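You operate a simulated robot arm through the tools that you are given. There is no shell and no other tool.

You run a simulated two-armed robot. Do the job below in one go: nothing can be reset, and whatever is moved stays where it is left.

## Task
Pick up the blue size tag with one hand, pass it to the other hand and put it on the yellow tape mark on the lane bench.

Only the result counts: the job must be done as asked and must still hold three seconds after the hand-in. Knocking over, shifting, dropping, spilling or breaking anything else fails it.

## Robot
Two 7-joint arms with two-finger parallel grippers on one trunk, on a base that drives. Base frame: it is fixed to the floor where the robot stands at the start and does not move with it; the origin is under the middle of the robot, x ahead of it, y to its left, z up. Readings come in m, rad, newtons and seconds.
The left shoulder is at the start at [0.06, 0.147, 0.543], the right one opposite. With the tool pointing down near the work surface each hand reaches from about 0.1 to 0.6 m from the robot's upright axis, wherever it stands, measured 20 degrees to its own side. Places, roughly: yellow tape mark on the lane bench [0.8, -1.9, 0.8]. Payload 3.43 kg a hand.
The TCP of each hand is the grasp point between the finger pads, 0.03 m short of the fingertips. In the tool frame z runs along the fingers and y along their closing line. Largest opening 0.094 m; finger width 0.028, thickness 0.01; the body of the gripper, 0.05 by 0.096 m, starts 0.055 m behind the TCP.
Orientation is that of the tool frame in the base frame, as a unit quaternion [x, y, z, w]. With the fingers straight down and closing along the base's y, the tool's x points along the base's -x, its y along +y and its z along -z.

## Interface
- The arms move only by the tool step_arm. It takes "left_commands", "right_commands" or both (then of equal length, played together; a hand with none holds still); each is a list of rows, each a list of 3 entries, a list of its own where there are three numbers: the shift along the tool's x, y, z in mm, then the turn, a rotation vector about the tool's x, y, z in rad, then the finger opening in mm, from 0 to 94. In form: [[[dx, dy, dz], [wx, wy, wz], gripper], ...]. A call has 1 to 20 rows; each row shifts and turns the commanded pose from where the row before left it, along the tool's axes as they then stand. A row lasts 0.2 s, in which the tool goes at most 0.05 m and 0.15 rad; a call with a longer step from one row to the next is refused whole, and so is a gripper value outside its range. Where a pose cannot be reached the arm comes as near as it can. A force on the tool above 40 N (or 10 N above the force at the start of the call, whichever is more), or a blocked arm, ends the call early, and 0.2 s more pass. Each finger travels about 0.072 m/s and halts on what it meets, pressing with about 24 N; the grip force reading is that of the motor and also rises with nothing between the fingers. The clock runs only during rows and for 0.2 s after the last one: add rows that do not move to give the fingers time. The reply holds the time, the measured pose of the TCP, the force on the tool along the base axes, the opening and the grip force, in the units named above and with some noise, with the torque about the TCP (base axes, N m) and any sound that the robot's microphone picked up.
- Cameras (640 x 400 px; columns grow to the right, rows downward): "scene" is now at [0.0647, 0.0038, 1.1925]; the picture's right is [0.04, -1.00, 0.00], its down [-0.43, -0.02, -0.90] and it looks along [0.90, 0.03, -0.43] (base axes); focal length 282 px, centre (320, 200). "left" rides on the left gripper at [0.076, -0.014, -0.103] in its tool frame; the picture's right is [0.18, 0.98, 0.00], its down [-0.75, 0.14, -0.64] and it looks along [-0.63, 0.12, 0.77] (tool axes); focal length 243 px, centre (320, 200). "right" rides on the right gripper at [0.076, 0.014, -0.103] in its tool frame; the picture's right is [-0.18, 0.98, 0.00], its down [-0.75, -0.14, -0.64] and it looks along [-0.63, -0.12, 0.77] (tool axes); focal length 243 px, centre (320, 200).
- snapshot(camera): a new picture of that camera. It takes no simulated time.
- slide_trunk(by): slides the trunk up (or, below 0, down) by that many m; the arms and the scene camera ride with it, the base frame stays. It gives what a move gives, with no picture.
- steer(legs): drives the robot by 1 to 6 legs, each [ahead, left, turn to the left] in m, m and rad, along the robot's own axes; the way and the turn of a leg run together, so that a leg with both is an arc; at most 1.5 m and 3.142 rad a leg. The arms and the cameras ride along, it lands a little off, and it stops where it bumps. It gives what a move gives.
- turn_head(pan, tilt): turns the head with the scene camera to pan (to the left, within 1.501 rad either way) and tilt (down, from -0.506 to 1.204), counted from straight ahead of the robot. It gives what a move gives.
- locate(camera, pixels): for up to 12 pixels [column, row] of the newest picture of that camera ("zoom" is the newest enlarged one), the place [x, y, z] in the base frame of the surface seen there, good to about 0.003 m. It takes no simulated time.
- zoom(camera, box): a new picture of the part [left, top, right, bottom] of that camera's present view, enlarged. It takes no simulated time.
- job_done(): hands the job in; it is judged then, once.

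Unless the task says otherwise, let go and move clear before handing in.

The tools are called as name(argument=value, ...) on one line, values as JSON. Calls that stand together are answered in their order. step_arm: Moves the arms, as the interface text tells. Its arguments: {"type":"object","properties":{"left_commands":{"type":"array","items":{"type":"array"}},"right_commands":{"type":"array","items":{"type":"array"}}},"required":[]} The other tools are called the same way: slide_trunk (by) slides the trunk up or down; steer (legs) drives the base; turn_head (pan, tilt) turns the head that bears the scene camera; snapshot (camera) takes a picture; locate (camera, pixels) gives the place of the surface under pixels of a picture; zoom (camera, box) takes an enlarged picture of a part of a camera's view; job_done () hands the job in.

At the start:

```text
time: 0.0
left_position: [0.2898, 0.1153, 0.9995]
left_tool_rot: [0.0, 1.0, 0.0, 0.002]
left_contact_force: [0.4, 0.0, 0.3]
left_moment: [-0.01, -0.01, 0.03]
left_grip_width: 0.0941
left_grip_force: 0.1
right_position: [0.2915, -0.1156, 1.0006]
right_tool_rot: [0.0, 1.0, 0.001, 0.001]
right_contact_force: [0.5, -0.6, -0.1]
right_moment: [-0.05, 0.04, 0.01]
right_grip_width: 0.094
right_grip_force: 0.0
trunk travel left (down, up): [-0.25, 0.0]
robot x, y, heading: [0.0014, 0.0033, -0.003]
head pan, tilt: [0.038, 0.449]
```

scene: 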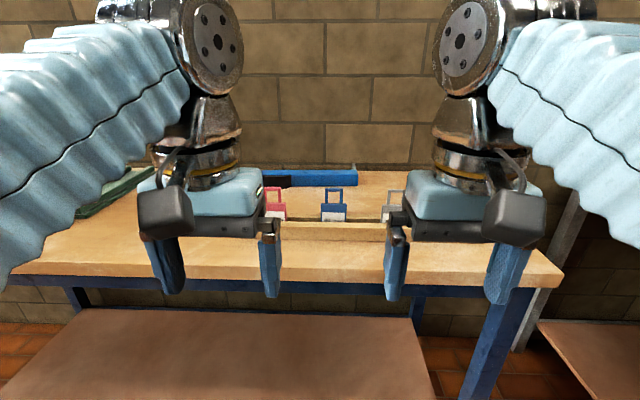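
right: 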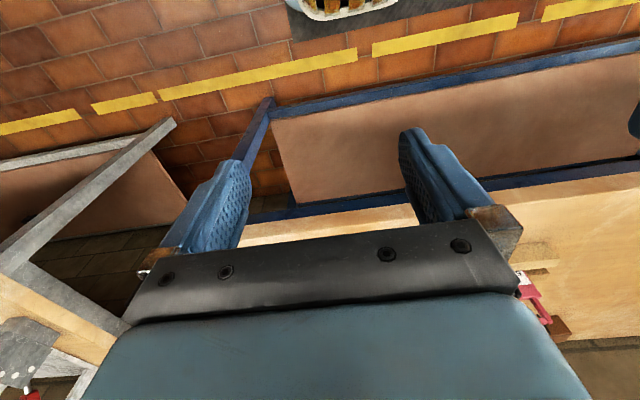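
left: 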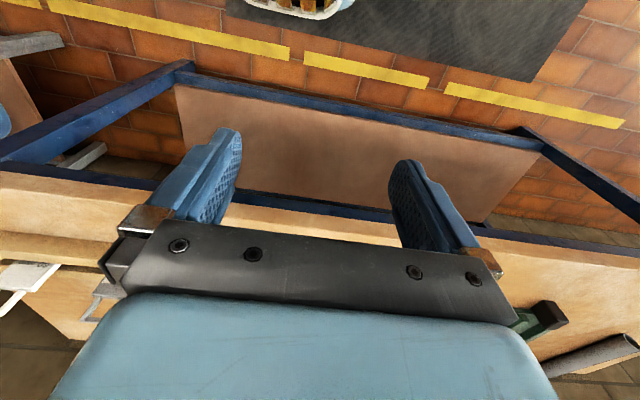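

The scene picture shows three tags on a rack on the bench: red near (275,203), blue near (333,205), grey near (393,205). I will zoom in on them and look around before moving.

zoom(camera="scene", box=[240, 160, 420, 272])

locate(camera="scene", pixels=[[333, 190], [333, 213], [275, 190], [393, 192], [333, 230], [333, 255], [230, 255], [310, 175], [440, 260], [100, 190], [560, 275], [333, 350]])

```text
3.56 times, centred on (330, 216) of scene
```

zoom: 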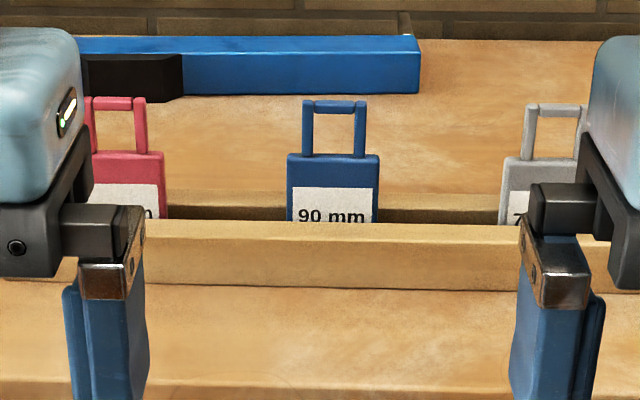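

```text
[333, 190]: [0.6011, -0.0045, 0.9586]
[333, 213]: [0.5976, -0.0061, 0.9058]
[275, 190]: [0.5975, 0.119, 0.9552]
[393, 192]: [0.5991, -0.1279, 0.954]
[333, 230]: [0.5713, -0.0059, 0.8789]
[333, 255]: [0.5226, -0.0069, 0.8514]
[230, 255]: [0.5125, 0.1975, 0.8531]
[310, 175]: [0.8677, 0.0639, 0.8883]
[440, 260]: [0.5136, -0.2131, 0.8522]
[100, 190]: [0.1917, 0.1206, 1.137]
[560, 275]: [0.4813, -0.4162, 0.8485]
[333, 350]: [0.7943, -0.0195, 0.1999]
```

The blue tag (zoom 290-378, 100-222) stands in a trough with a loop handle on top. I will measure its parts, then look around to the right.

locate(camera="zoom", pixels=[[335, 106], [308, 130], [360, 130], [291, 170], [377, 170], [333, 160], [333, 200], [333, 228], [333, 265], [335, 205], [250, 197], [440, 215]])

zoom(camera="scene", box=[300, 180, 364, 220])

turn_head(pan=-1.1, tilt=0.35)

snapshot(camera="scene")

```text
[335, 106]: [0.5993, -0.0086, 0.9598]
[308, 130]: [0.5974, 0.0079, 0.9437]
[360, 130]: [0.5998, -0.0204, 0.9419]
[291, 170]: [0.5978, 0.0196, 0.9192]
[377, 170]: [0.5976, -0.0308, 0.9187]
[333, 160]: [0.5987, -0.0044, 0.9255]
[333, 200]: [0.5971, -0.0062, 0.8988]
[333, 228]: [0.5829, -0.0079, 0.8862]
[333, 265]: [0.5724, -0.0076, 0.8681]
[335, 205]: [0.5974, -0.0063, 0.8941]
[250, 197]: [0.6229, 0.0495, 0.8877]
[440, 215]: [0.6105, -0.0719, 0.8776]
```

```text
10.00 times, centred on (332, 200) of scene
```

zoom: 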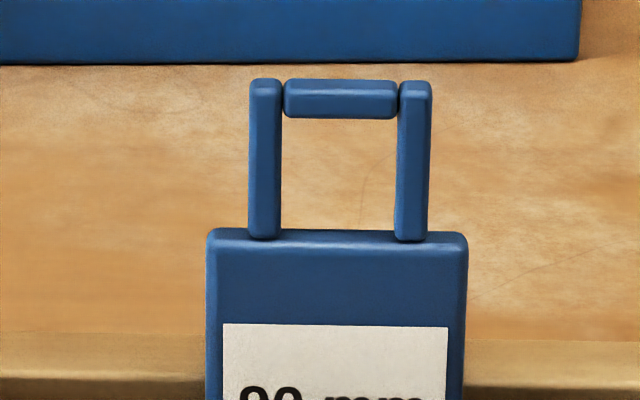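

```text
time: 1.4
left_position: [0.2896, 0.1157, 1.0003]
left_tool_rot: [0.0, 1.0, -0.001, 0.002]
left_contact_force: [-0.9, -0.1, -0.7]
left_moment: [0.01, -0.01, 0.03]
left_grip_width: 0.0942
left_grip_force: 0.1
right_position: [0.2896, -0.1159, 1.0]
right_tool_rot: [0.0, 1.0, 0.001, 0.0]
right_contact_force: [-0.9, 0.6, 0.5]
right_moment: [0.03, 0.02, 0.03]
right_grip_width: 0.094
right_grip_force: 0.1
trunk travel left (down, up): [-0.25, 0.0]
robot x, y, heading: [-0.0016, -0.0018, -0.002]
head pan, tilt: [-1.1, 0.351]
```

```text
taken
```

scene: 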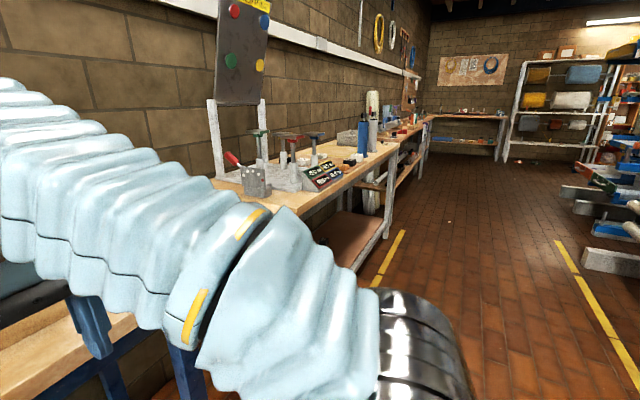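

The lane bench seems to be along the same wall to the right (around pixels 300-420, 130-200). I will zoom there to find the yellow tape mark.

zoom(camera="scene", box=[210, 100, 450, 250])

locate(camera="scene", pixels=[[340, 182], [380, 155], [255, 185], [320, 180], [400, 140], [355, 250], [400, 235], [340, 160], [235, 170], [90, 360], [300, 208], [360, 140]])

```text
2.67 times, centred on (330, 175) of scene
```

zoom: 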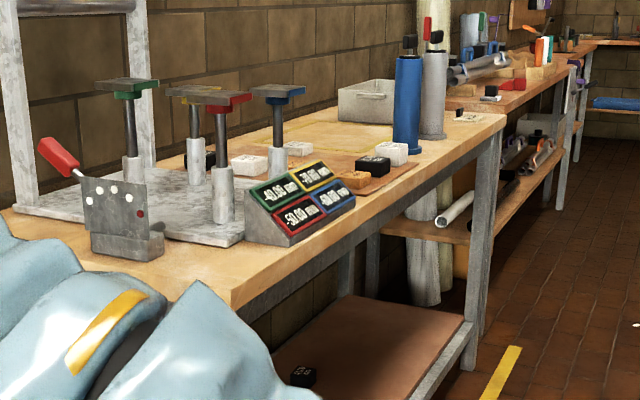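

```text
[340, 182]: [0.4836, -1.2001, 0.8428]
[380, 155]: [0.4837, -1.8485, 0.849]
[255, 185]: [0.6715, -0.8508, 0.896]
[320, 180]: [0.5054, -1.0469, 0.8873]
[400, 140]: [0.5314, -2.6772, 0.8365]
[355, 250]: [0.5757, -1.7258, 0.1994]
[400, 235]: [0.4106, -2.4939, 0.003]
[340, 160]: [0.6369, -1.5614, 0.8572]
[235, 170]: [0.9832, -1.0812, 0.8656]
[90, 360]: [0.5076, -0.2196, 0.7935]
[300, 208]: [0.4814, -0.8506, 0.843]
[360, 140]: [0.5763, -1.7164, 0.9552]
```

A yellow tape outline appears around zoom (345,137) on the bench, behind the white blocks. I will locate its corners.

zoom(camera="scene", box=[300, 125, 396, 185])

locate(camera="zoom", pixels=[[320, 120], [200, 160], [100, 175], [420, 190], [540, 150], [300, 150], [150, 130], [250, 115]])

```text
6.67 times, centred on (348, 155) of scene
```

zoom: 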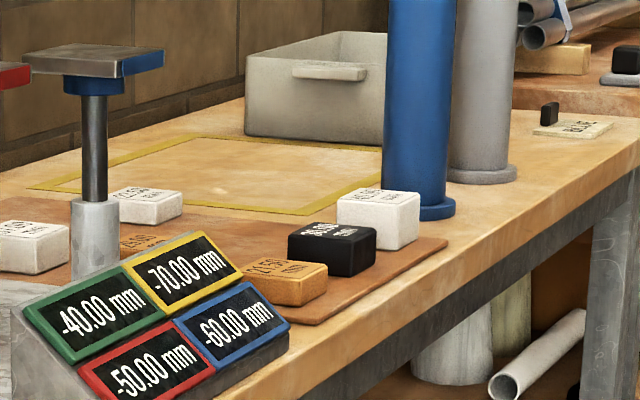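

```text
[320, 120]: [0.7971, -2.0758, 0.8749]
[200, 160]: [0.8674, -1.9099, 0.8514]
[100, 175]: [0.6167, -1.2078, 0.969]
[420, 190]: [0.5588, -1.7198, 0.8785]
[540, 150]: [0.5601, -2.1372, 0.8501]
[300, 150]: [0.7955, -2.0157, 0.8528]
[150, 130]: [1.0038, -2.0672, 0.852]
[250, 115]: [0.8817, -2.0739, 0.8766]
```

The tape mark is a yellow outline roughly spanning x 0.65–1.0, y −1.7 to −2.05. Before approaching the tag, I want to know how far the robot's base and bench edge extend, so I'll locate points in the left picture and look forward again.

locate(camera="left", pixels=[[300, 5], [340, 8], [250, 15], [370, 75], [300, 90], [60, 190], [600, 245], [20, 120], [300, 210], [560, 140], [20, 300], [400, 40]])

turn_head(pan=0.0, tilt=0.9)

snapshot(camera="scene")

```text
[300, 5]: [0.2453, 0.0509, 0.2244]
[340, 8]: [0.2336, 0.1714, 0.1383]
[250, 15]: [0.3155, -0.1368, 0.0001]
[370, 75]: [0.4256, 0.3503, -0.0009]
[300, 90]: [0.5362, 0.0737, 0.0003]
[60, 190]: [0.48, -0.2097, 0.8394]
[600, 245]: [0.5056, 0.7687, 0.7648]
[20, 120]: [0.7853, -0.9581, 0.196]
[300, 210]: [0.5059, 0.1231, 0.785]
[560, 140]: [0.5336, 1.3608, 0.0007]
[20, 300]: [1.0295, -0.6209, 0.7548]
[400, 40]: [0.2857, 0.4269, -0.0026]
```

```text
time: 2.7
left_position: [0.2905, 0.1152, 1.0005]
left_tool_rot: [0.0, 1.0, 0.0, 0.002]
left_contact_force: [0.1, -0.4, -1.0]
left_moment: [0.0, -0.02, 0.01]
left_grip_width: 0.094
left_grip_force: 0.0
right_position: [0.2893, -0.1153, 0.9998]
right_tool_rot: [0.0, 1.0, 0.001, 0.0]
right_contact_force: [-0.1, -0.1, 0.3]
right_moment: [-0.04, -0.01, 0.01]
right_grip_width: 0.094
right_grip_force: 0.1
trunk travel left (down, up): [-0.25, 0.0]
robot x, y, heading: [0.0017, 0.0017, -0.003]
head pan, tilt: [0.0, 0.901]
```

```text
taken
```

scene: 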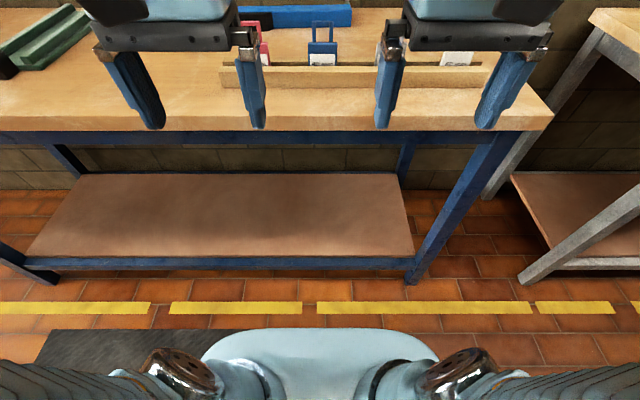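

The base front is at x≈0.25 and the bench edge at x≈0.48, so there is room to drive ahead by about 0.12 m. Before choosing hands, I'll take another look at what stands around the tape mark.

turn_head(pan=-1.1, tilt=0.2)

zoom(camera="scene", box=[300, 150, 460, 250])

```text
time: 4.0
left_position: [0.2901, 0.1147, 1.0001]
left_tool_rot: [0.001, 1.0, -0.001, 0.002]
left_contact_force: [0.3, 1.1, 0.4]
left_moment: [0.01, -0.04, 0.02]
left_grip_width: 0.0941
left_grip_force: 0.0
right_position: [0.2904, -0.1165, 1.0009]
right_tool_rot: [0.0, 1.0, 0.001, 0.0]
right_contact_force: [-0.1, 0.5, 1.1]
right_moment: [-0.05, -0.01, 0.0]
right_grip_width: 0.094
right_grip_force: 0.0
trunk travel left (down, up): [-0.25, 0.0]
robot x, y, heading: [-0.0002, -0.0039, -0.004]
head pan, tilt: [-1.1, 0.201]
```

```text
4.00 times, centred on (380, 200) of scene
```

zoom: 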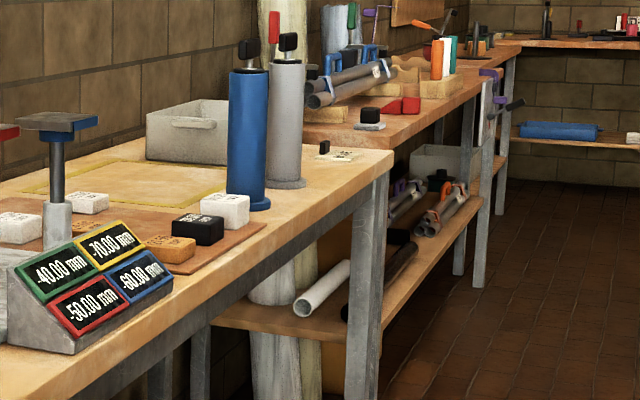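

locate(camera="zoom", pixels=[[247, 205], [288, 183], [248, 75], [290, 65], [274, 30], [122, 163], [25, 190], [160, 203], [205, 192], [150, 150], [220, 130], [395, 155]])

```text
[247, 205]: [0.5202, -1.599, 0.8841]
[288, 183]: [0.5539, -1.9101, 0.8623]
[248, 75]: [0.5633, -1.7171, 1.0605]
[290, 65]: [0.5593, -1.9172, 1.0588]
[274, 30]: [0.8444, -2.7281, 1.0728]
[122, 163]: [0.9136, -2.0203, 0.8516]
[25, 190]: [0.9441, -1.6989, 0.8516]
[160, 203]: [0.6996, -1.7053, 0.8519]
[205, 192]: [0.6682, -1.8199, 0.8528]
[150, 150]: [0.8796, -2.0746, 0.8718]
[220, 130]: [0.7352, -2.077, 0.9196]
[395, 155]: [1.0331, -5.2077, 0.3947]
```

Two tall cylinders stand at about (0.56,−1.735) and (0.56,−1.93) in front of the mark, and the mark spans y −1.70 to −2.03 beyond them. I plan to pick with the right hand and place with the left. First I'll drive ahead 0.12 m and turn the head to the tag.

steer(legs=[[0.12, 0, 0]])

turn_head(pan=0.0, tilt=0.6)

snapshot(camera="scene")

```text
time: 5.3
left_position: [0.4108, 0.115, 1.0002]
left_tool_rot: [-0.001, 1.0, -0.001, 0.002]
left_contact_force: [-1.6, 0.4, -0.5]
left_moment: [-0.01, -0.04, 0.02]
left_grip_width: 0.094
left_grip_force: 0.0
right_position: [0.4095, -0.1154, 1.0005]
right_tool_rot: [0.0, 1.0, 0.0, 0.0]
right_contact_force: [0.5, 0.2, 0.1]
right_moment: [0.03, -0.01, 0.06]
right_grip_width: 0.094
right_grip_force: 0.0
trunk travel left (down, up): [-0.25, 0.0]
robot x, y, heading: [0.1189, -0.0012, -0.0]
head pan, tilt: [-1.1, 0.201]
```

```text
time: 6.6
left_position: [0.4103, 0.1144, 1.0009]
left_tool_rot: [-0.001, 1.0, -0.001, 0.002]
left_contact_force: [-0.6, -0.5, -0.3]
left_moment: [-0.01, 0.01, 0.02]
left_grip_width: 0.0939
left_grip_force: 0.1
right_position: [0.4102, -0.1153, 1.0003]
right_tool_rot: [0.001, 1.0, 0.002, 0.0]
right_contact_force: [0.6, 0.4, 0.2]
right_moment: [0.02, -0.07, 0.01]
right_grip_width: 0.0937
right_grip_force: 0.1
trunk travel left (down, up): [-0.25, 0.0]
robot x, y, heading: [0.1185, 0.0003, -0.003]
head pan, tilt: [0.0, 0.6]
```

```text
taken
```

scene: 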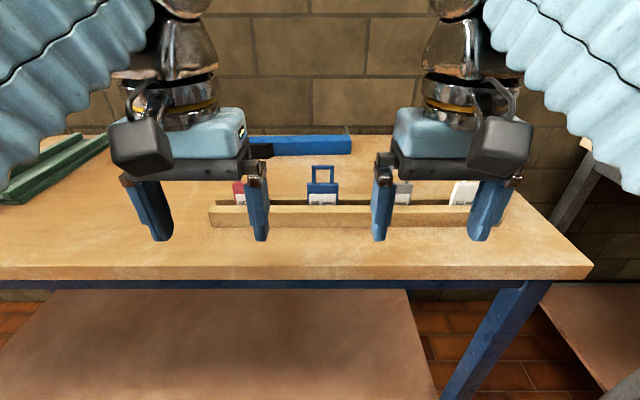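

The tag is at pixel (322,190) and both hands are clear of it. I'll raise the right hand 60 mm and turn it +90° about its tool z so that it closes along x.

step_arm(right_commands=[[[0, 0, -30], [0, 0, 0], 94], [[0, 0, -30], [0, 0, 0], 94], [[0, 0, 0], [0, 0, 0.143], 94], [[0, 0, 0], [0, 0, 0.143], 94], [[0, 0, 0], [0, 0, 0.143], 94], [[0, 0, 0], [0, 0, 0.143], 94], [[0, 0, 0], [0, 0, 0.143], 94], [[0, 0, 0], [0, 0, 0.143], 94], [[0, 0, 0], [0, 0, 0.143], 94], [[0, 0, 0], [0, 0, 0.143], 94], [[0, 0, 0], [0, 0, 0.143], 94], [[0, 0, 0], [0, 0, 0.143], 94], [[0, 0, 0], [0, 0, 0.141], 94]])

snapshot(camera="scene")

snapshot(camera="right")

```text
time: 9.4
left_position: [0.4097, 0.1135, 1.0006]
left_tool_rot: [0.0, 1.0, -0.001, 0.002]
left_contact_force: [0.3, -0.1, 0.3]
left_moment: [-0.02, 0.0, -0.02]
left_grip_width: 0.094
left_grip_force: 0.1
right_position: [0.4112, -0.1156, 1.0002]
right_tool_rot: [0.708, 0.707, 0.001, -0.001]
right_contact_force: [-0.3, 0.2, -0.9]
right_moment: [0.0, 0.0, -0.02]
right_grip_width: 0.0938
right_grip_force: 0.1
right hand out of reach, approached as far as the arm can: row 1, 2
trunk travel left (down, up): [-0.25, 0.0]
robot x, y, heading: [0.1202, 0.0021, 0.006]
head pan, tilt: [0.0, 0.6]
```

```text
taken
```

scene: 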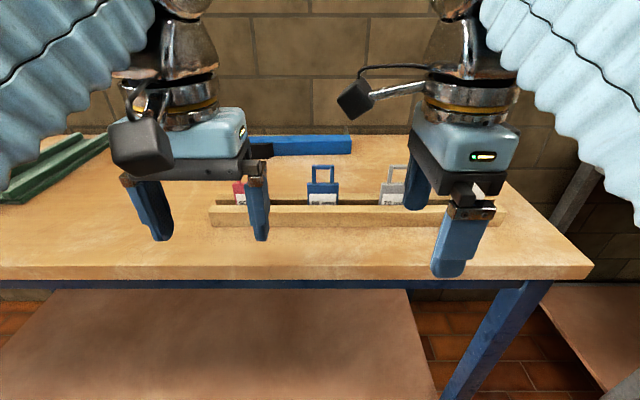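

```text
taken
```

right: 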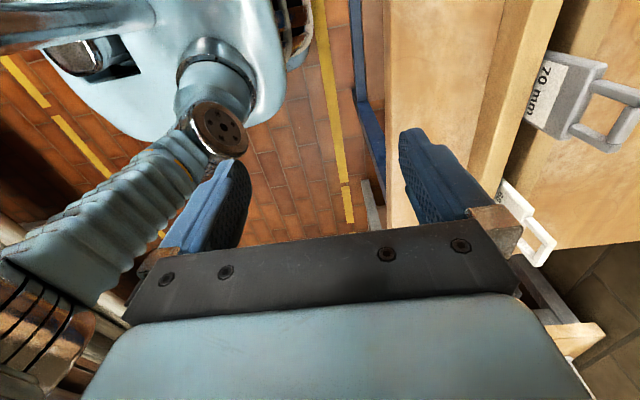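

The hand cannot rise above z≈1.0 here, but the fingertips at 0.97 are still over the tag top (0.963). I'll measure the tag again from the new standpoint and plan to enter sideways between the blue and grey tags.

zoom(camera="scene", box=[282, 150, 410, 230])

locate(camera="zoom", pixels=[[204, 82], [166, 110], [242, 110], [140, 170], [260, 170], [200, 160], [200, 240], [200, 262], [500, 175], [400, 245], [400, 300], [310, 245]])

locate(camera="right", pixels=[[545, 90], [570, 135], [600, 95], [560, 55], [588, 57], [615, 80], [510, 60], [540, 30]])

```text
5.00 times, centred on (346, 190) of scene
```

zoom: 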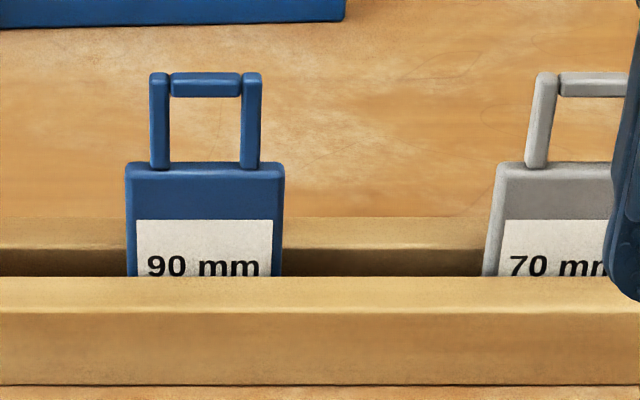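

```text
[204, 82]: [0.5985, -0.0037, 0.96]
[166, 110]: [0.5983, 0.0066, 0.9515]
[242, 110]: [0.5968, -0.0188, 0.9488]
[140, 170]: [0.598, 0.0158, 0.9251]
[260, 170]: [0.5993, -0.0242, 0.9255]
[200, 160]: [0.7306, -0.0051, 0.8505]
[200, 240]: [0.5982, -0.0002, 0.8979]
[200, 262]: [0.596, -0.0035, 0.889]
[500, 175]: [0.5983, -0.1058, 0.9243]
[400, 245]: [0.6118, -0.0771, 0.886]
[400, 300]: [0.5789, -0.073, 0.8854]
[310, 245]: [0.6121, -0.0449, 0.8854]
```

```text
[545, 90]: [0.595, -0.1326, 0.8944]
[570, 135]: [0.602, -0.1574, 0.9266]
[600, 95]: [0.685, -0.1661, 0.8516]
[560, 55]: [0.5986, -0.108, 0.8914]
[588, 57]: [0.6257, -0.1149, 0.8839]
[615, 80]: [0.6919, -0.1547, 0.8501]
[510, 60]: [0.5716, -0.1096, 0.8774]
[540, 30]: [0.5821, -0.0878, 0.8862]
```

The blue tag is centred at y≈−0.006, front face x≈0.598, about 8 mm thick, rails' tops at z≈0.886. I'll move the right hand to x≈0.602, y≈−0.066 (between tags), narrowing the fingers to 44 mm.

step_arm(right_commands=[[[25, 0, 0], [0, 0, 0], 94], [[24, 0, 0], [0, 0, 0], 80], [[0, 25, 0], [0, 0, 0], 70], [[0, 25, 0], [0, 0, 0], 60], [[0, 25, 0], [0, 0, 0], 50], [[0, 25, 0], [0, 0, 0], 44], [[0, 25, 0], [0, 0, 0], 44], [[0, 25, 0], [0, 0, 0], 44], [[0, 25, 0], [0, 0, 0], 44], [[0, 16, 0], [0, 0, 0], 44], [[0, 0, 0], [0, 0, 0], 44]])

snapshot(camera="scene")

snapshot(camera="right")

```text
time: 11.8
left_position: [0.4103, 0.1151, 0.9993]
left_tool_rot: [0.0, 1.0, -0.001, 0.002]
left_contact_force: [-0.3, -0.1, -1.0]
left_moment: [-0.04, 0.0, -0.01]
left_grip_width: 0.0941
left_grip_force: 0.2
right_position: [0.4752, -0.0665, 0.9994]
right_tool_rot: [0.707, 0.707, 0.002, 0.001]
right_contact_force: [-0.4, -0.6, 0.2]
right_moment: [-0.01, -0.01, 0.03]
right_grip_width: 0.0441
right_grip_force: 0.1
right hand out of reach, approached as far as the arm can: row 5, 6, 7, 8, 9, 10
trunk travel left (down, up): [-0.25, 0.0]
robot x, y, heading: [0.1179, -0.0016, 0.002]
head pan, tilt: [0.0, 0.6]
```

```text
taken
```

scene: 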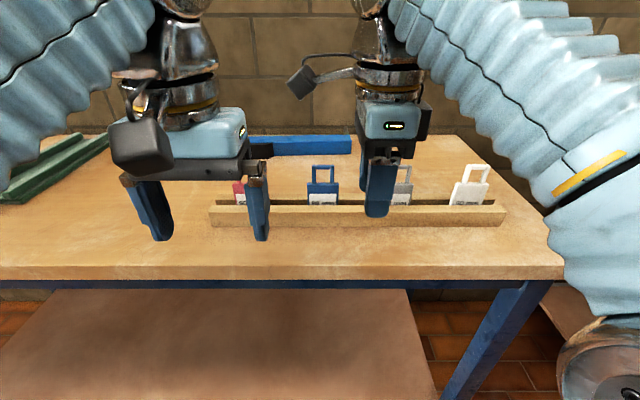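

```text
taken
```

right: 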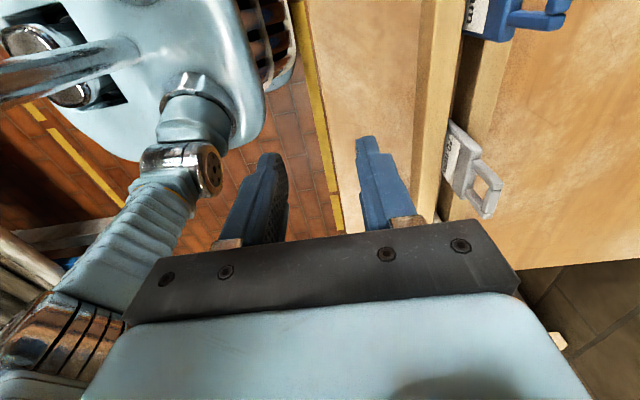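

At z=1.0 the right hand only reaches x≈0.475, so I need to stand closer and tilt the hand sideways. I'll check where the elbow at pixels (600,330)-(610,380) is relative to the bench before driving ahead.

locate(camera="scene", pixels=[[610, 375], [570, 370], [590, 240], [560, 215], [480, 130], [540, 300], [20, 180], [375, 20], [375, 75], [300, 275], [480, 365], [620, 310]])

turn_head(pan=-0.7, tilt=0.9)

snapshot(camera="scene")

```text
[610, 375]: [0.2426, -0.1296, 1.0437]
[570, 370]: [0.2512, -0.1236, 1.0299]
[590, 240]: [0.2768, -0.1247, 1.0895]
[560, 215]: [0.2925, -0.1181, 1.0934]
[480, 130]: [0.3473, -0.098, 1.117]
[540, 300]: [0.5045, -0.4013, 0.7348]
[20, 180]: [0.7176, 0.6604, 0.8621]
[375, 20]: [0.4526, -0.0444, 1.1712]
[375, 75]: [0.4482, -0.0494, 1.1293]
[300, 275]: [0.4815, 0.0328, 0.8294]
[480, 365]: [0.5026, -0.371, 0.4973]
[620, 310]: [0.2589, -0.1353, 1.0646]
```

```text
time: 12.9
left_position: [0.409, 0.1146, 0.9995]
left_tool_rot: [0.0, 1.0, -0.001, 0.002]
left_contact_force: [-0.1, -0.1, 0.1]
left_moment: [0.03, 0.01, -0.02]
left_grip_width: 0.0937
left_grip_force: 0.2
right_position: [0.4758, -0.0673, 0.9999]
right_tool_rot: [0.707, 0.707, 0.002, 0.0]
right_contact_force: [-0.4, -0.3, 0.3]
right_moment: [0.0, -0.03, -0.01]
right_grip_width: 0.0442
right_grip_force: 0.0
trunk travel left (down, up): [-0.25, 0.0]
robot x, y, heading: [0.1217, 0.0012, -0.002]
head pan, tilt: [-0.7, 0.901]
```

```text
taken
```

scene: 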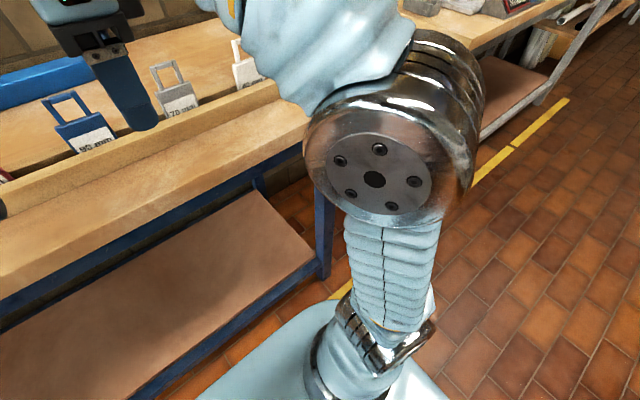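

The picture shows the right upper arm rising almost straight from the shoulder (about pixel 370,350) to the elbow (370,180), clear of the bench. I'll measure these and the bench leg/shelf edges to see how much closer I can drive.

locate(camera="scene", pixels=[[372, 180], [385, 280], [375, 345], [318, 275], [300, 262], [240, 300], [100, 215], [150, 370], [270, 370], [250, 395], [330, 360], [225, 350]])

turn_head(pan=0.0, tilt=1.15)

snapshot(camera="scene")

```text
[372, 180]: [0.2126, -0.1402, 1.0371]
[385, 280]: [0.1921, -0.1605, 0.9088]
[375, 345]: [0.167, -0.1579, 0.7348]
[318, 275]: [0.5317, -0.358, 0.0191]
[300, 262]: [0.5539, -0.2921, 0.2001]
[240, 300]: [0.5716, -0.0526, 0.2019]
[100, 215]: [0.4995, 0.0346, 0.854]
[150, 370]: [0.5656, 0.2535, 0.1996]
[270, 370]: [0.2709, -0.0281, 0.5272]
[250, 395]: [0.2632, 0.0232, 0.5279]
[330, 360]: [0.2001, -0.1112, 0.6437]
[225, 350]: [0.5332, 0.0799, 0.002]
```

```text
time: 13.9
left_position: [0.4099, 0.114, 0.9996]
left_tool_rot: [-0.001, 1.0, -0.001, 0.001]
left_contact_force: [0.1, 0.2, 0.2]
left_moment: [0.02, 0.0, 0.03]
left_grip_width: 0.0938
left_grip_force: 0.0
right_position: [0.4761, -0.0678, 1.0006]
right_tool_rot: [0.707, 0.707, 0.002, 0.0]
right_contact_force: [0.2, 0.2, 0.4]
right_moment: [-0.04, 0.0, 0.0]
right_grip_width: 0.0439
right_grip_force: 0.0
trunk travel left (down, up): [-0.25, 0.0]
robot x, y, heading: [0.1184, 0.0025, -0.001]
head pan, tilt: [0.0, 1.15]
```

```text
taken
```

scene: 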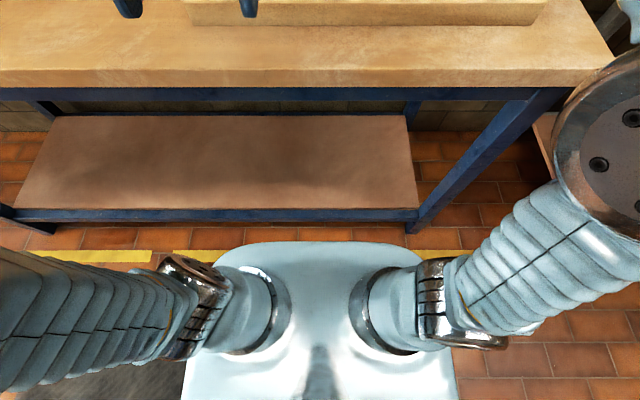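

The torso front is at x≈0.27 and the shelf/leg front at ≥0.53, so I can move 0.09 m closer. I'll pull the right hand back 60 mm first so nothing passes over the tag, then drive ahead 0.09 and left 0.10 to line the right shoulder up with the tag.

step_arm(right_commands=[[[0, -30, 0], [0, 0, 0], 44], [[0, -30, 0], [0, 0, 0], 44]])

steer(legs=[[0.09, 0.1, 0]])

turn_head(pan=0.0, tilt=0.7)

snapshot(camera="scene")

```text
time: 14.5
left_position: [0.4114, 0.1136, 1.0001]
left_tool_rot: [0.0, 1.0, -0.001, 0.002]
left_contact_force: [1.2, 0.3, -0.1]
left_moment: [-0.01, 0.02, -0.04]
left_grip_width: 0.0938
left_grip_force: 0.1
right_position: [0.4161, -0.0676, 1.0011]
right_tool_rot: [0.707, 0.707, 0.0, -0.001]
right_contact_force: [-0.1, 0.7, 0.0]
right_moment: [0.01, 0.0, 0.01]
right_grip_width: 0.0441
right_grip_force: 0.0
trunk travel left (down, up): [-0.25, 0.0]
robot x, y, heading: [0.1201, -0.0023, 0.002]
head pan, tilt: [0.0, 1.15]
```

```text
time: 15.8
left_position: [0.4996, 0.2161, 1.0002]
left_tool_rot: [0.001, 1.0, -0.001, 0.001]
left_contact_force: [0.0, -0.2, -0.2]
left_moment: [-0.01, 0.02, 0.01]
left_grip_width: 0.0943
left_grip_force: 0.1
right_position: [0.5064, 0.0342, 0.999]
right_tool_rot: [0.708, 0.706, 0.001, -0.001]
right_contact_force: [-0.2, -0.6, 0.1]
right_moment: [0.0, 0.01, -0.01]
right_grip_width: 0.0437
right_grip_force: 0.1
trunk travel left (down, up): [-0.25, 0.0]
robot x, y, heading: [0.2064, 0.1005, -0.003]
head pan, tilt: [0.0, 1.15]
```

```text
time: 16.7
left_position: [0.5009, 0.2153, 1.0003]
left_tool_rot: [0.001, 1.0, -0.001, 0.002]
left_contact_force: [0.8, 0.5, -0.2]
left_moment: [-0.01, 0.04, -0.03]
left_grip_width: 0.0938
left_grip_force: 0.0
right_position: [0.5057, 0.0347, 1.0]
right_tool_rot: [0.708, 0.706, 0.001, 0.0]
right_contact_force: [0.1, 0.0, 0.2]
right_moment: [0.0, -0.01, 0.02]
right_grip_width: 0.044
right_grip_force: 0.1
trunk travel left (down, up): [-0.25, 0.0]
robot x, y, heading: [0.21, 0.104, -0.001]
head pan, tilt: [0.0, 0.7]
```

```text
taken
```

scene: 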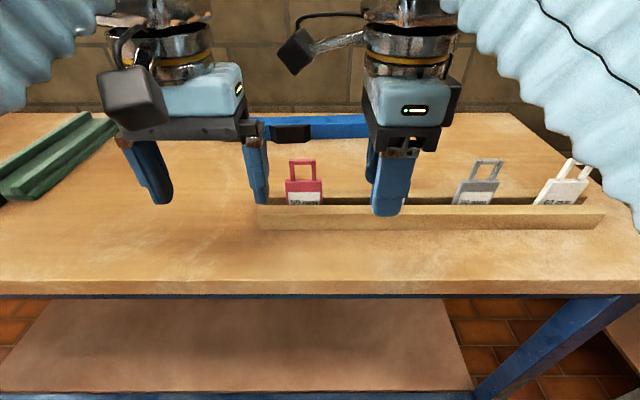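

The robot is now at (0.21, 0.10) with the right hand at (0.506, 0.034, 1.0). I'll move it to y≈−0.066, lower slightly, go ahead to x≈0.602 in the gap between the tags, then lower to z≈0.93.

step_arm(right_commands=[[[-25, 0, 0], [0, 0, 0], 44], [[-25, 0, 0], [0, 0, 0], 44], [[-25, 0, 0], [0, 0, 0], 44], [[-25, 0, 0], [0, 0, 0], 44], [[0, 0, 20], [0, 0, 0], 44], [[0, 25, 0], [0, 0, 0], 44], [[0, 25, 0], [0, 0, 0], 44], [[0, 25, 0], [0, 0, 0], 44], [[0, 21, 0], [0, 0, 0], 44], [[0, 0, 0], [0, 0, 0], 44]])

snapshot(camera="right")

snapshot(camera="scene")

```text
time: 18.9
left_position: [0.5008, 0.2151, 0.9995]
left_tool_rot: [0.001, 1.0, -0.001, 0.002]
left_contact_force: [0.7, -0.1, -0.3]
left_moment: [-0.01, 0.01, 0.0]
left_grip_width: 0.0941
left_grip_force: 0.0
right_position: [0.6025, -0.0658, 0.9774]
right_tool_rot: [0.707, 0.707, 0.001, 0.0]
right_contact_force: [-0.4, -0.1, -0.5]
right_moment: [0.0, -0.01, 0.02]
right_grip_width: 0.0441
right_grip_force: 0.0
trunk travel left (down, up): [-0.25, 0.0]
robot x, y, heading: [0.2096, 0.1018, -0.003]
head pan, tilt: [0.0, 0.7]
```

```text
taken
```

right: 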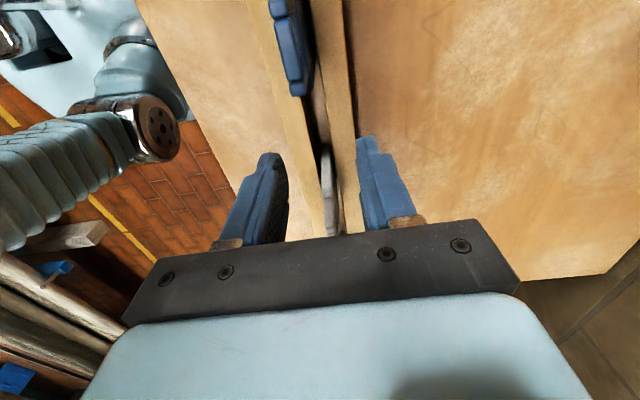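

```text
taken
```

scene: 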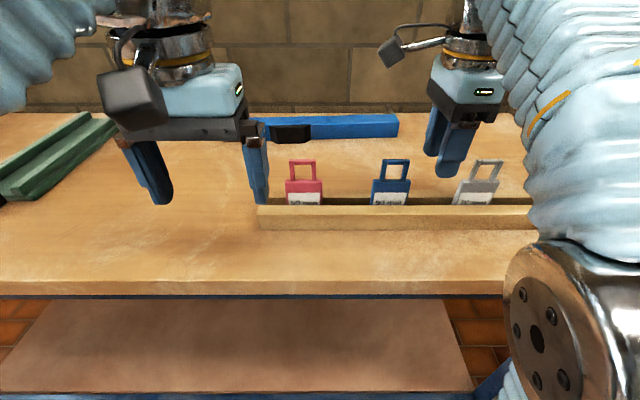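

The hand reached (0.6025, −0.066, 0.977). In the wrist picture the blue tag is at (290,45), between the finger lines. I'll zoom to check its thickness and its x-centre.

zoom(camera="right", box=[220, 0, 380, 100])

locate(camera="zoom", pixels=[[250, 30], [340, 40], [290, 70], [350, 100], [290, 120], [295, 260], [330, 300], [350, 350], [310, 370], [260, 60], [365, 200], [420, 200]])

zoom(camera="scene", box=[340, 140, 436, 200])

```text
4.00 times, centred on (300, 50) of right
```

zoom: 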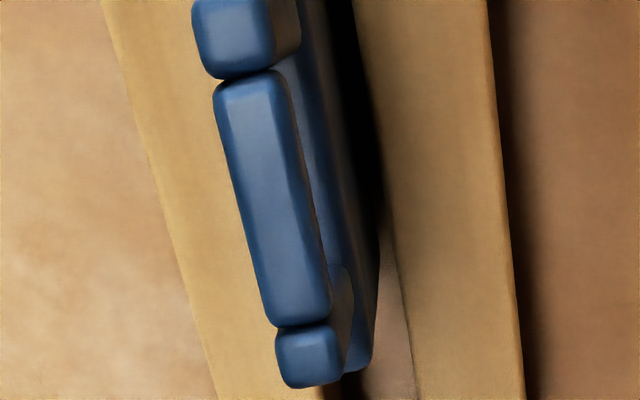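

```text
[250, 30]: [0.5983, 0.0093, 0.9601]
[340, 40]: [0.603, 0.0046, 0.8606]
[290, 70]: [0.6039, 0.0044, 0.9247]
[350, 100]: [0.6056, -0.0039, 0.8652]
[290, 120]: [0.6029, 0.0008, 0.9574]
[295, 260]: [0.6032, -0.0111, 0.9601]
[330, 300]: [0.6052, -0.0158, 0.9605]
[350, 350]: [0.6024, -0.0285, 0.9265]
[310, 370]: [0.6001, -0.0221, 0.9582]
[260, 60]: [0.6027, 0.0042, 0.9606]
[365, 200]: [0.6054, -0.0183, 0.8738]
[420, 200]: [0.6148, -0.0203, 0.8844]
```

```text
6.67 times, centred on (388, 170) of scene
```

zoom: 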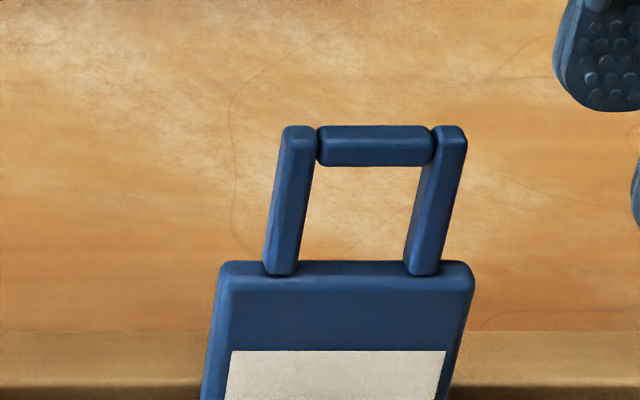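

The tag is about 8 mm thick, centred at x≈0.602, reaching down to z≈0.855. I'll lower the hand to z≈0.927 in the gap, then slide it 60 mm along +y so the fingers straddle the tag.

step_arm(right_commands=[[[0, 0, 20], [0, 0, 0], 44], [[0, 0, 20], [0, 0, 0], 44], [[0, 0, 11], [0, 0, 0], 44], [[20, 0, 0], [0, 0, 0], 44], [[20, 0, 0], [0, 0, 0], 44], [[20, 0, 0], [0, 0, 0], 44], [[0, 0, 0], [0, 0, 0], 44]])

snapshot(camera="scene")

snapshot(camera="right")

```text
time: 20.5
left_position: [0.5004, 0.2158, 1.0008]
left_tool_rot: [0.001, 1.0, -0.001, 0.001]
left_contact_force: [0.1, 0.2, -0.6]
left_moment: [0.0, -0.04, 0.0]
left_grip_width: 0.0941
left_grip_force: 0.1
right_position: [0.6023, -0.0055, 0.9286]
right_tool_rot: [0.707, 0.707, 0.001, -0.001]
right_contact_force: [0.0, 0.3, -0.4]
right_moment: [0.01, 0.02, 0.0]
right_grip_width: 0.0439
right_grip_force: 0.1
trunk travel left (down, up): [-0.25, 0.0]
robot x, y, heading: [0.2094, 0.1017, -0.001]
head pan, tilt: [0.0, 0.7]
```

```text
taken
```

scene: 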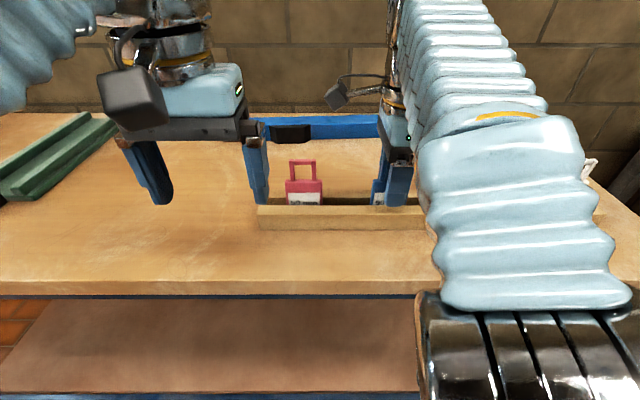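

```text
taken
```

right: 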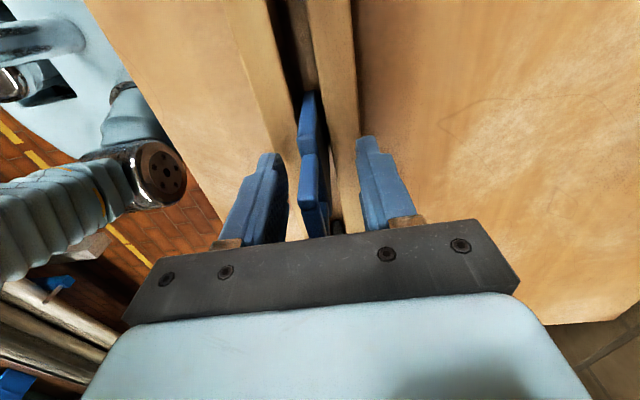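

The wrist picture shows the tag (300-330, 90-235) between the two fingers. I'll close the right gripper and check the grip.

step_arm(right_commands=[[[0, 0, 0], [0, 0, 0], 20], [[0, 0, 0], [0, 0, 0], 8], [[0, 0, 0], [0, 0, 0], 2], [[0, 0, 0], [0, 0, 0], 2], [[0, 0, 0], [0, 0, 0], 2]])

snapshot(camera="right")

```text
time: 21.7
left_position: [0.4997, 0.2148, 1.0001]
left_tool_rot: [0.001, 1.0, 0.0, 0.001]
left_contact_force: [-1.0, -0.4, 0.1]
left_moment: [-0.03, 0.05, -0.06]
left_grip_width: 0.0941
left_grip_force: 0.1
right_position: [0.6003, -0.0062, 0.9284]
right_tool_rot: [0.708, 0.707, 0.0, 0.0]
right_contact_force: [-0.6, 0.4, 6.9]
right_moment: [0.03, 0.03, -0.01]
right_grip_width: 0.0119
right_grip_force: 23.8
trunk travel left (down, up): [-0.25, 0.0]
robot x, y, heading: [0.2118, 0.1035, -0.003]
head pan, tilt: [0.0, 0.7]
```

```text
taken
```

right: 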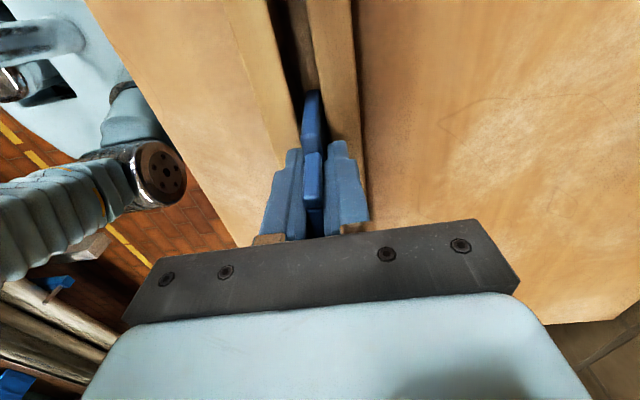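

The gripper holds at 11.9 mm with 23.8 N: the tag is gripped. I'll lift it straight up by 55 mm.

step_arm(right_commands=[[[0, 0, -8], [0, 0, 0], 2], [[0, 0, -10], [0, 0, 0], 2], [[0, 0, -12], [0, 0, 0], 2], [[0, 0, -12], [0, 0, 0], 2], [[0, 0, -10], [0, 0, 0], 2], [[0, 0, 0], [0, 0, 0], 2]])

snapshot(camera="scene")

snapshot(camera="right")

snapshot(camera="left")

```text
time: 23.1
left_position: [0.4998, 0.2157, 0.999]
left_tool_rot: [0.001, 1.0, -0.001, 0.001]
left_contact_force: [-1.0, 1.0, -0.4]
left_moment: [-0.04, 0.01, 0.0]
left_grip_width: 0.0936
left_grip_force: 0.1
right_position: [0.602, -0.0063, 0.9796]
right_tool_rot: [0.707, 0.707, 0.001, 0.0]
right_contact_force: [-0.2, 0.0, 0.3]
right_moment: [0.02, -0.01, -0.02]
right_grip_width: 0.0113
right_grip_force: 23.8
trunk travel left (down, up): [-0.25, 0.0]
robot x, y, heading: [0.2087, 0.1003, 0.004]
head pan, tilt: [0.0, 0.7]
```

```text
taken
```

scene: 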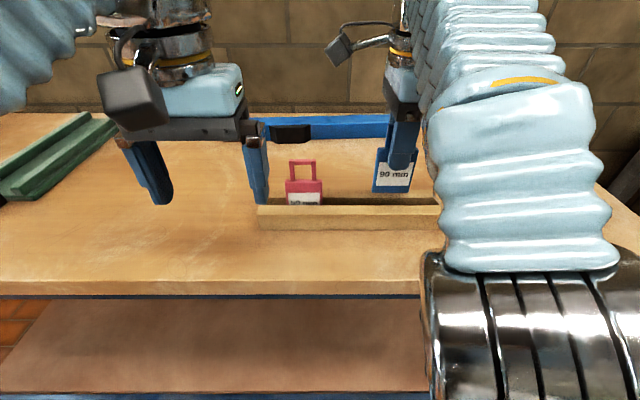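

```text
taken
```

right: 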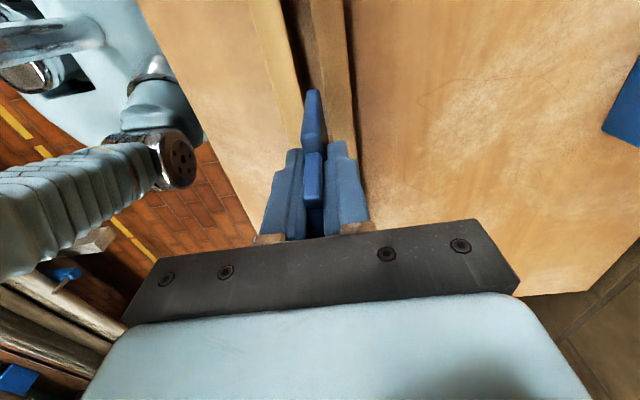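

```text
taken
```

left: 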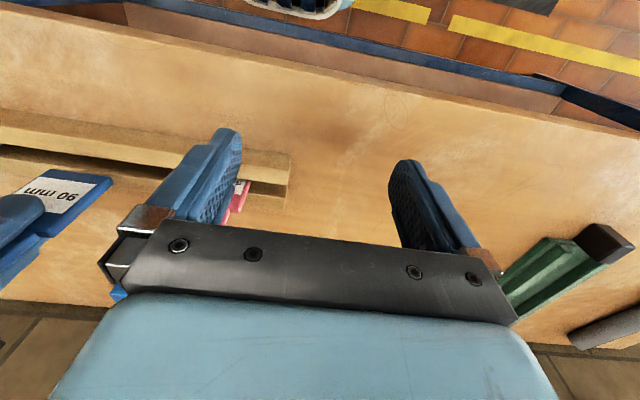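

The tag is lifted and shows "90 mm" at (393,175). I'll check that its bottom edge is clear of the rails.

zoom(camera="scene", box=[345, 135, 441, 215])

locate(camera="zoom", pixels=[[320, 370], [320, 350], [250, 360], [420, 350], [220, 150], [200, 300], [430, 300], [320, 395], [320, 280]])

```text
5.00 times, centred on (393, 175) of scene
```

zoom: 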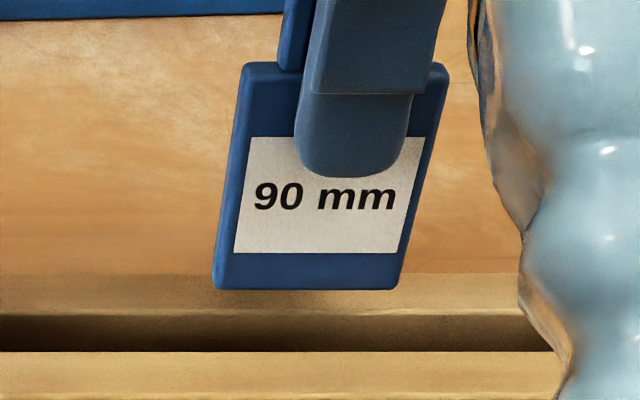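

```text
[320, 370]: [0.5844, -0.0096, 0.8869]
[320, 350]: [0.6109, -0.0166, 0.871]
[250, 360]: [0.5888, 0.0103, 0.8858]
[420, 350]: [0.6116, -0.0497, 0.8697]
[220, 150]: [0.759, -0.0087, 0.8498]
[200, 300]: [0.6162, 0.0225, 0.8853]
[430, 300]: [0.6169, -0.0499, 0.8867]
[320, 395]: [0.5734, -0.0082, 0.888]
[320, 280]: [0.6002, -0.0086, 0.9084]
```

The tag's bottom edge is at z≈0.907, about 20 mm over the rails (0.887). I'll draw the hand straight back 100 mm over the front rail, then raise it slightly, and back the base off 0.27 m to free space for the hand-over.

step_arm(right_commands=[[[0, -10, 0], [0, 0, 0], 2], [[0, -20, 0], [0, 0, 0], 2], [[0, -25, 0], [0, 0, 0], 2], [[0, -25, 0], [0, 0, 0], 2], [[0, -20, 0], [0, 0, 0], 2], [[0, 0, -15], [0, 0, 0], 2], [[0, 0, 0], [0, 0, 0], 2]])

snapshot(camera="scene")

```text
time: 24.7
left_position: [0.4992, 0.2152, 0.9994]
left_tool_rot: [0.001, 1.0, 0.0, 0.002]
left_contact_force: [-0.5, -0.6, 0.2]
left_moment: [0.07, 0.01, 0.0]
left_grip_width: 0.0939
left_grip_force: 0.1
right_position: [0.5023, -0.0054, 0.9955]
right_tool_rot: [0.707, 0.707, 0.0, -0.001]
right_contact_force: [-0.6, 0.0, 0.5]
right_moment: [0.0, 0.02, 0.02]
right_grip_width: 0.0114
right_grip_force: 24.2
trunk travel left (down, up): [-0.25, 0.0]
robot x, y, heading: [0.211, 0.1009, -0.001]
head pan, tilt: [0.0, 0.7]
```

```text
taken
```

scene: 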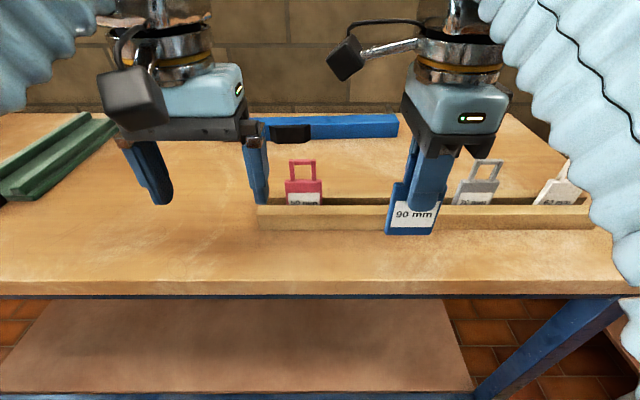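

The tag is held firmly (11.4 mm, 24 N) and is clear of the rack at (410,210). I'll back off 0.25 m.

steer(legs=[[-0.25, 0, 0]])

snapshot(camera="scene")

```text
time: 26.5
left_position: [0.2525, 0.2161, 1.0]
left_tool_rot: [0.001, 1.0, 0.0, 0.0]
left_contact_force: [0.0, 0.0, 0.5]
left_moment: [-0.01, -0.01, 0.0]
left_grip_width: 0.094
left_grip_force: 0.1
right_position: [0.2547, -0.0055, 0.9958]
right_tool_rot: [0.707, 0.707, 0.0, -0.001]
right_contact_force: [0.5, 0.2, 0.3]
right_moment: [0.03, 0.02, -0.03]
right_grip_width: 0.0115
right_grip_force: 24.4
trunk travel left (down, up): [-0.25, 0.0]
robot x, y, heading: [-0.0382, 0.0966, 0.002]
head pan, tilt: [0.0, 0.7]
```

```text
taken
```

scene: 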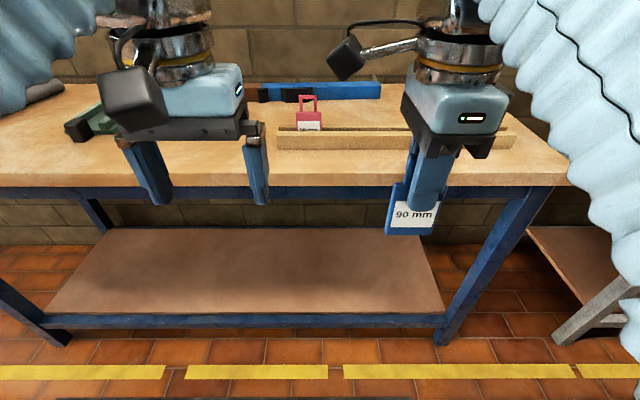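

All is clear in front of the bench now. I'll roll the right hand back by −90° about its tool z, so the tag faces sideways, before tipping it flat.

step_arm(right_commands=[[[0, 0, 0], [0, 0, -0.143], 2], [[0, 0, 0], [0, 0, -0.143], 2], [[0, 0, 0], [0, 0, -0.143], 2], [[0, 0, 0], [0, 0, -0.143], 2], [[0, 0, 0], [0, 0, -0.143], 2], [[0, 0, 0], [0, 0, -0.143], 2], [[0, 0, 0], [0, 0, -0.143], 2], [[0, 0, 0], [0, 0, -0.143], 2], [[0, 0, 0], [0, 0, -0.143], 2], [[0, 0, 0], [0, 0, -0.143], 2], [[0, 0, 0], [0, 0, -0.141], 2], [[0, 0, 10], [0, 0, 0], 2], [[0, 0, 10], [0, 0, 0], 2]])

snapshot(camera="scene")

```text
time: 29.3
left_position: [0.2522, 0.2152, 1.0006]
left_tool_rot: [0.002, 1.0, -0.001, 0.001]
left_contact_force: [0.2, 0.1, -0.2]
left_moment: [-0.02, 0.02, -0.02]
left_grip_width: 0.0939
left_grip_force: 0.1
right_position: [0.2544, -0.0067, 0.9744]
right_tool_rot: [0.001, 1.0, 0.001, 0.001]
right_contact_force: [0.0, 0.1, -0.5]
right_moment: [0.03, -0.03, -0.04]
right_grip_width: 0.0112
right_grip_force: 24.1
trunk travel left (down, up): [-0.25, 0.0]
robot x, y, heading: [-0.0402, 0.1031, -0.004]
head pan, tilt: [0.0, 0.7]
```

```text
taken
```

scene: 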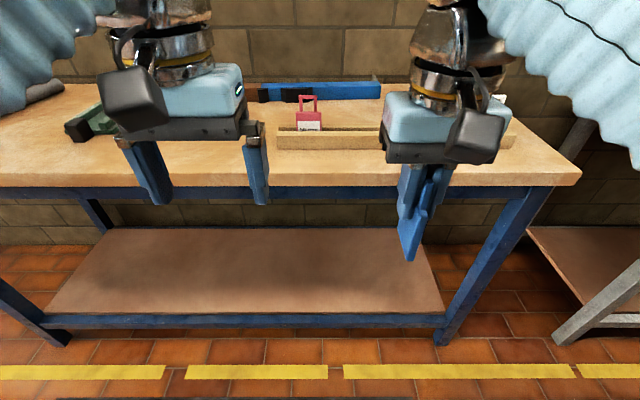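

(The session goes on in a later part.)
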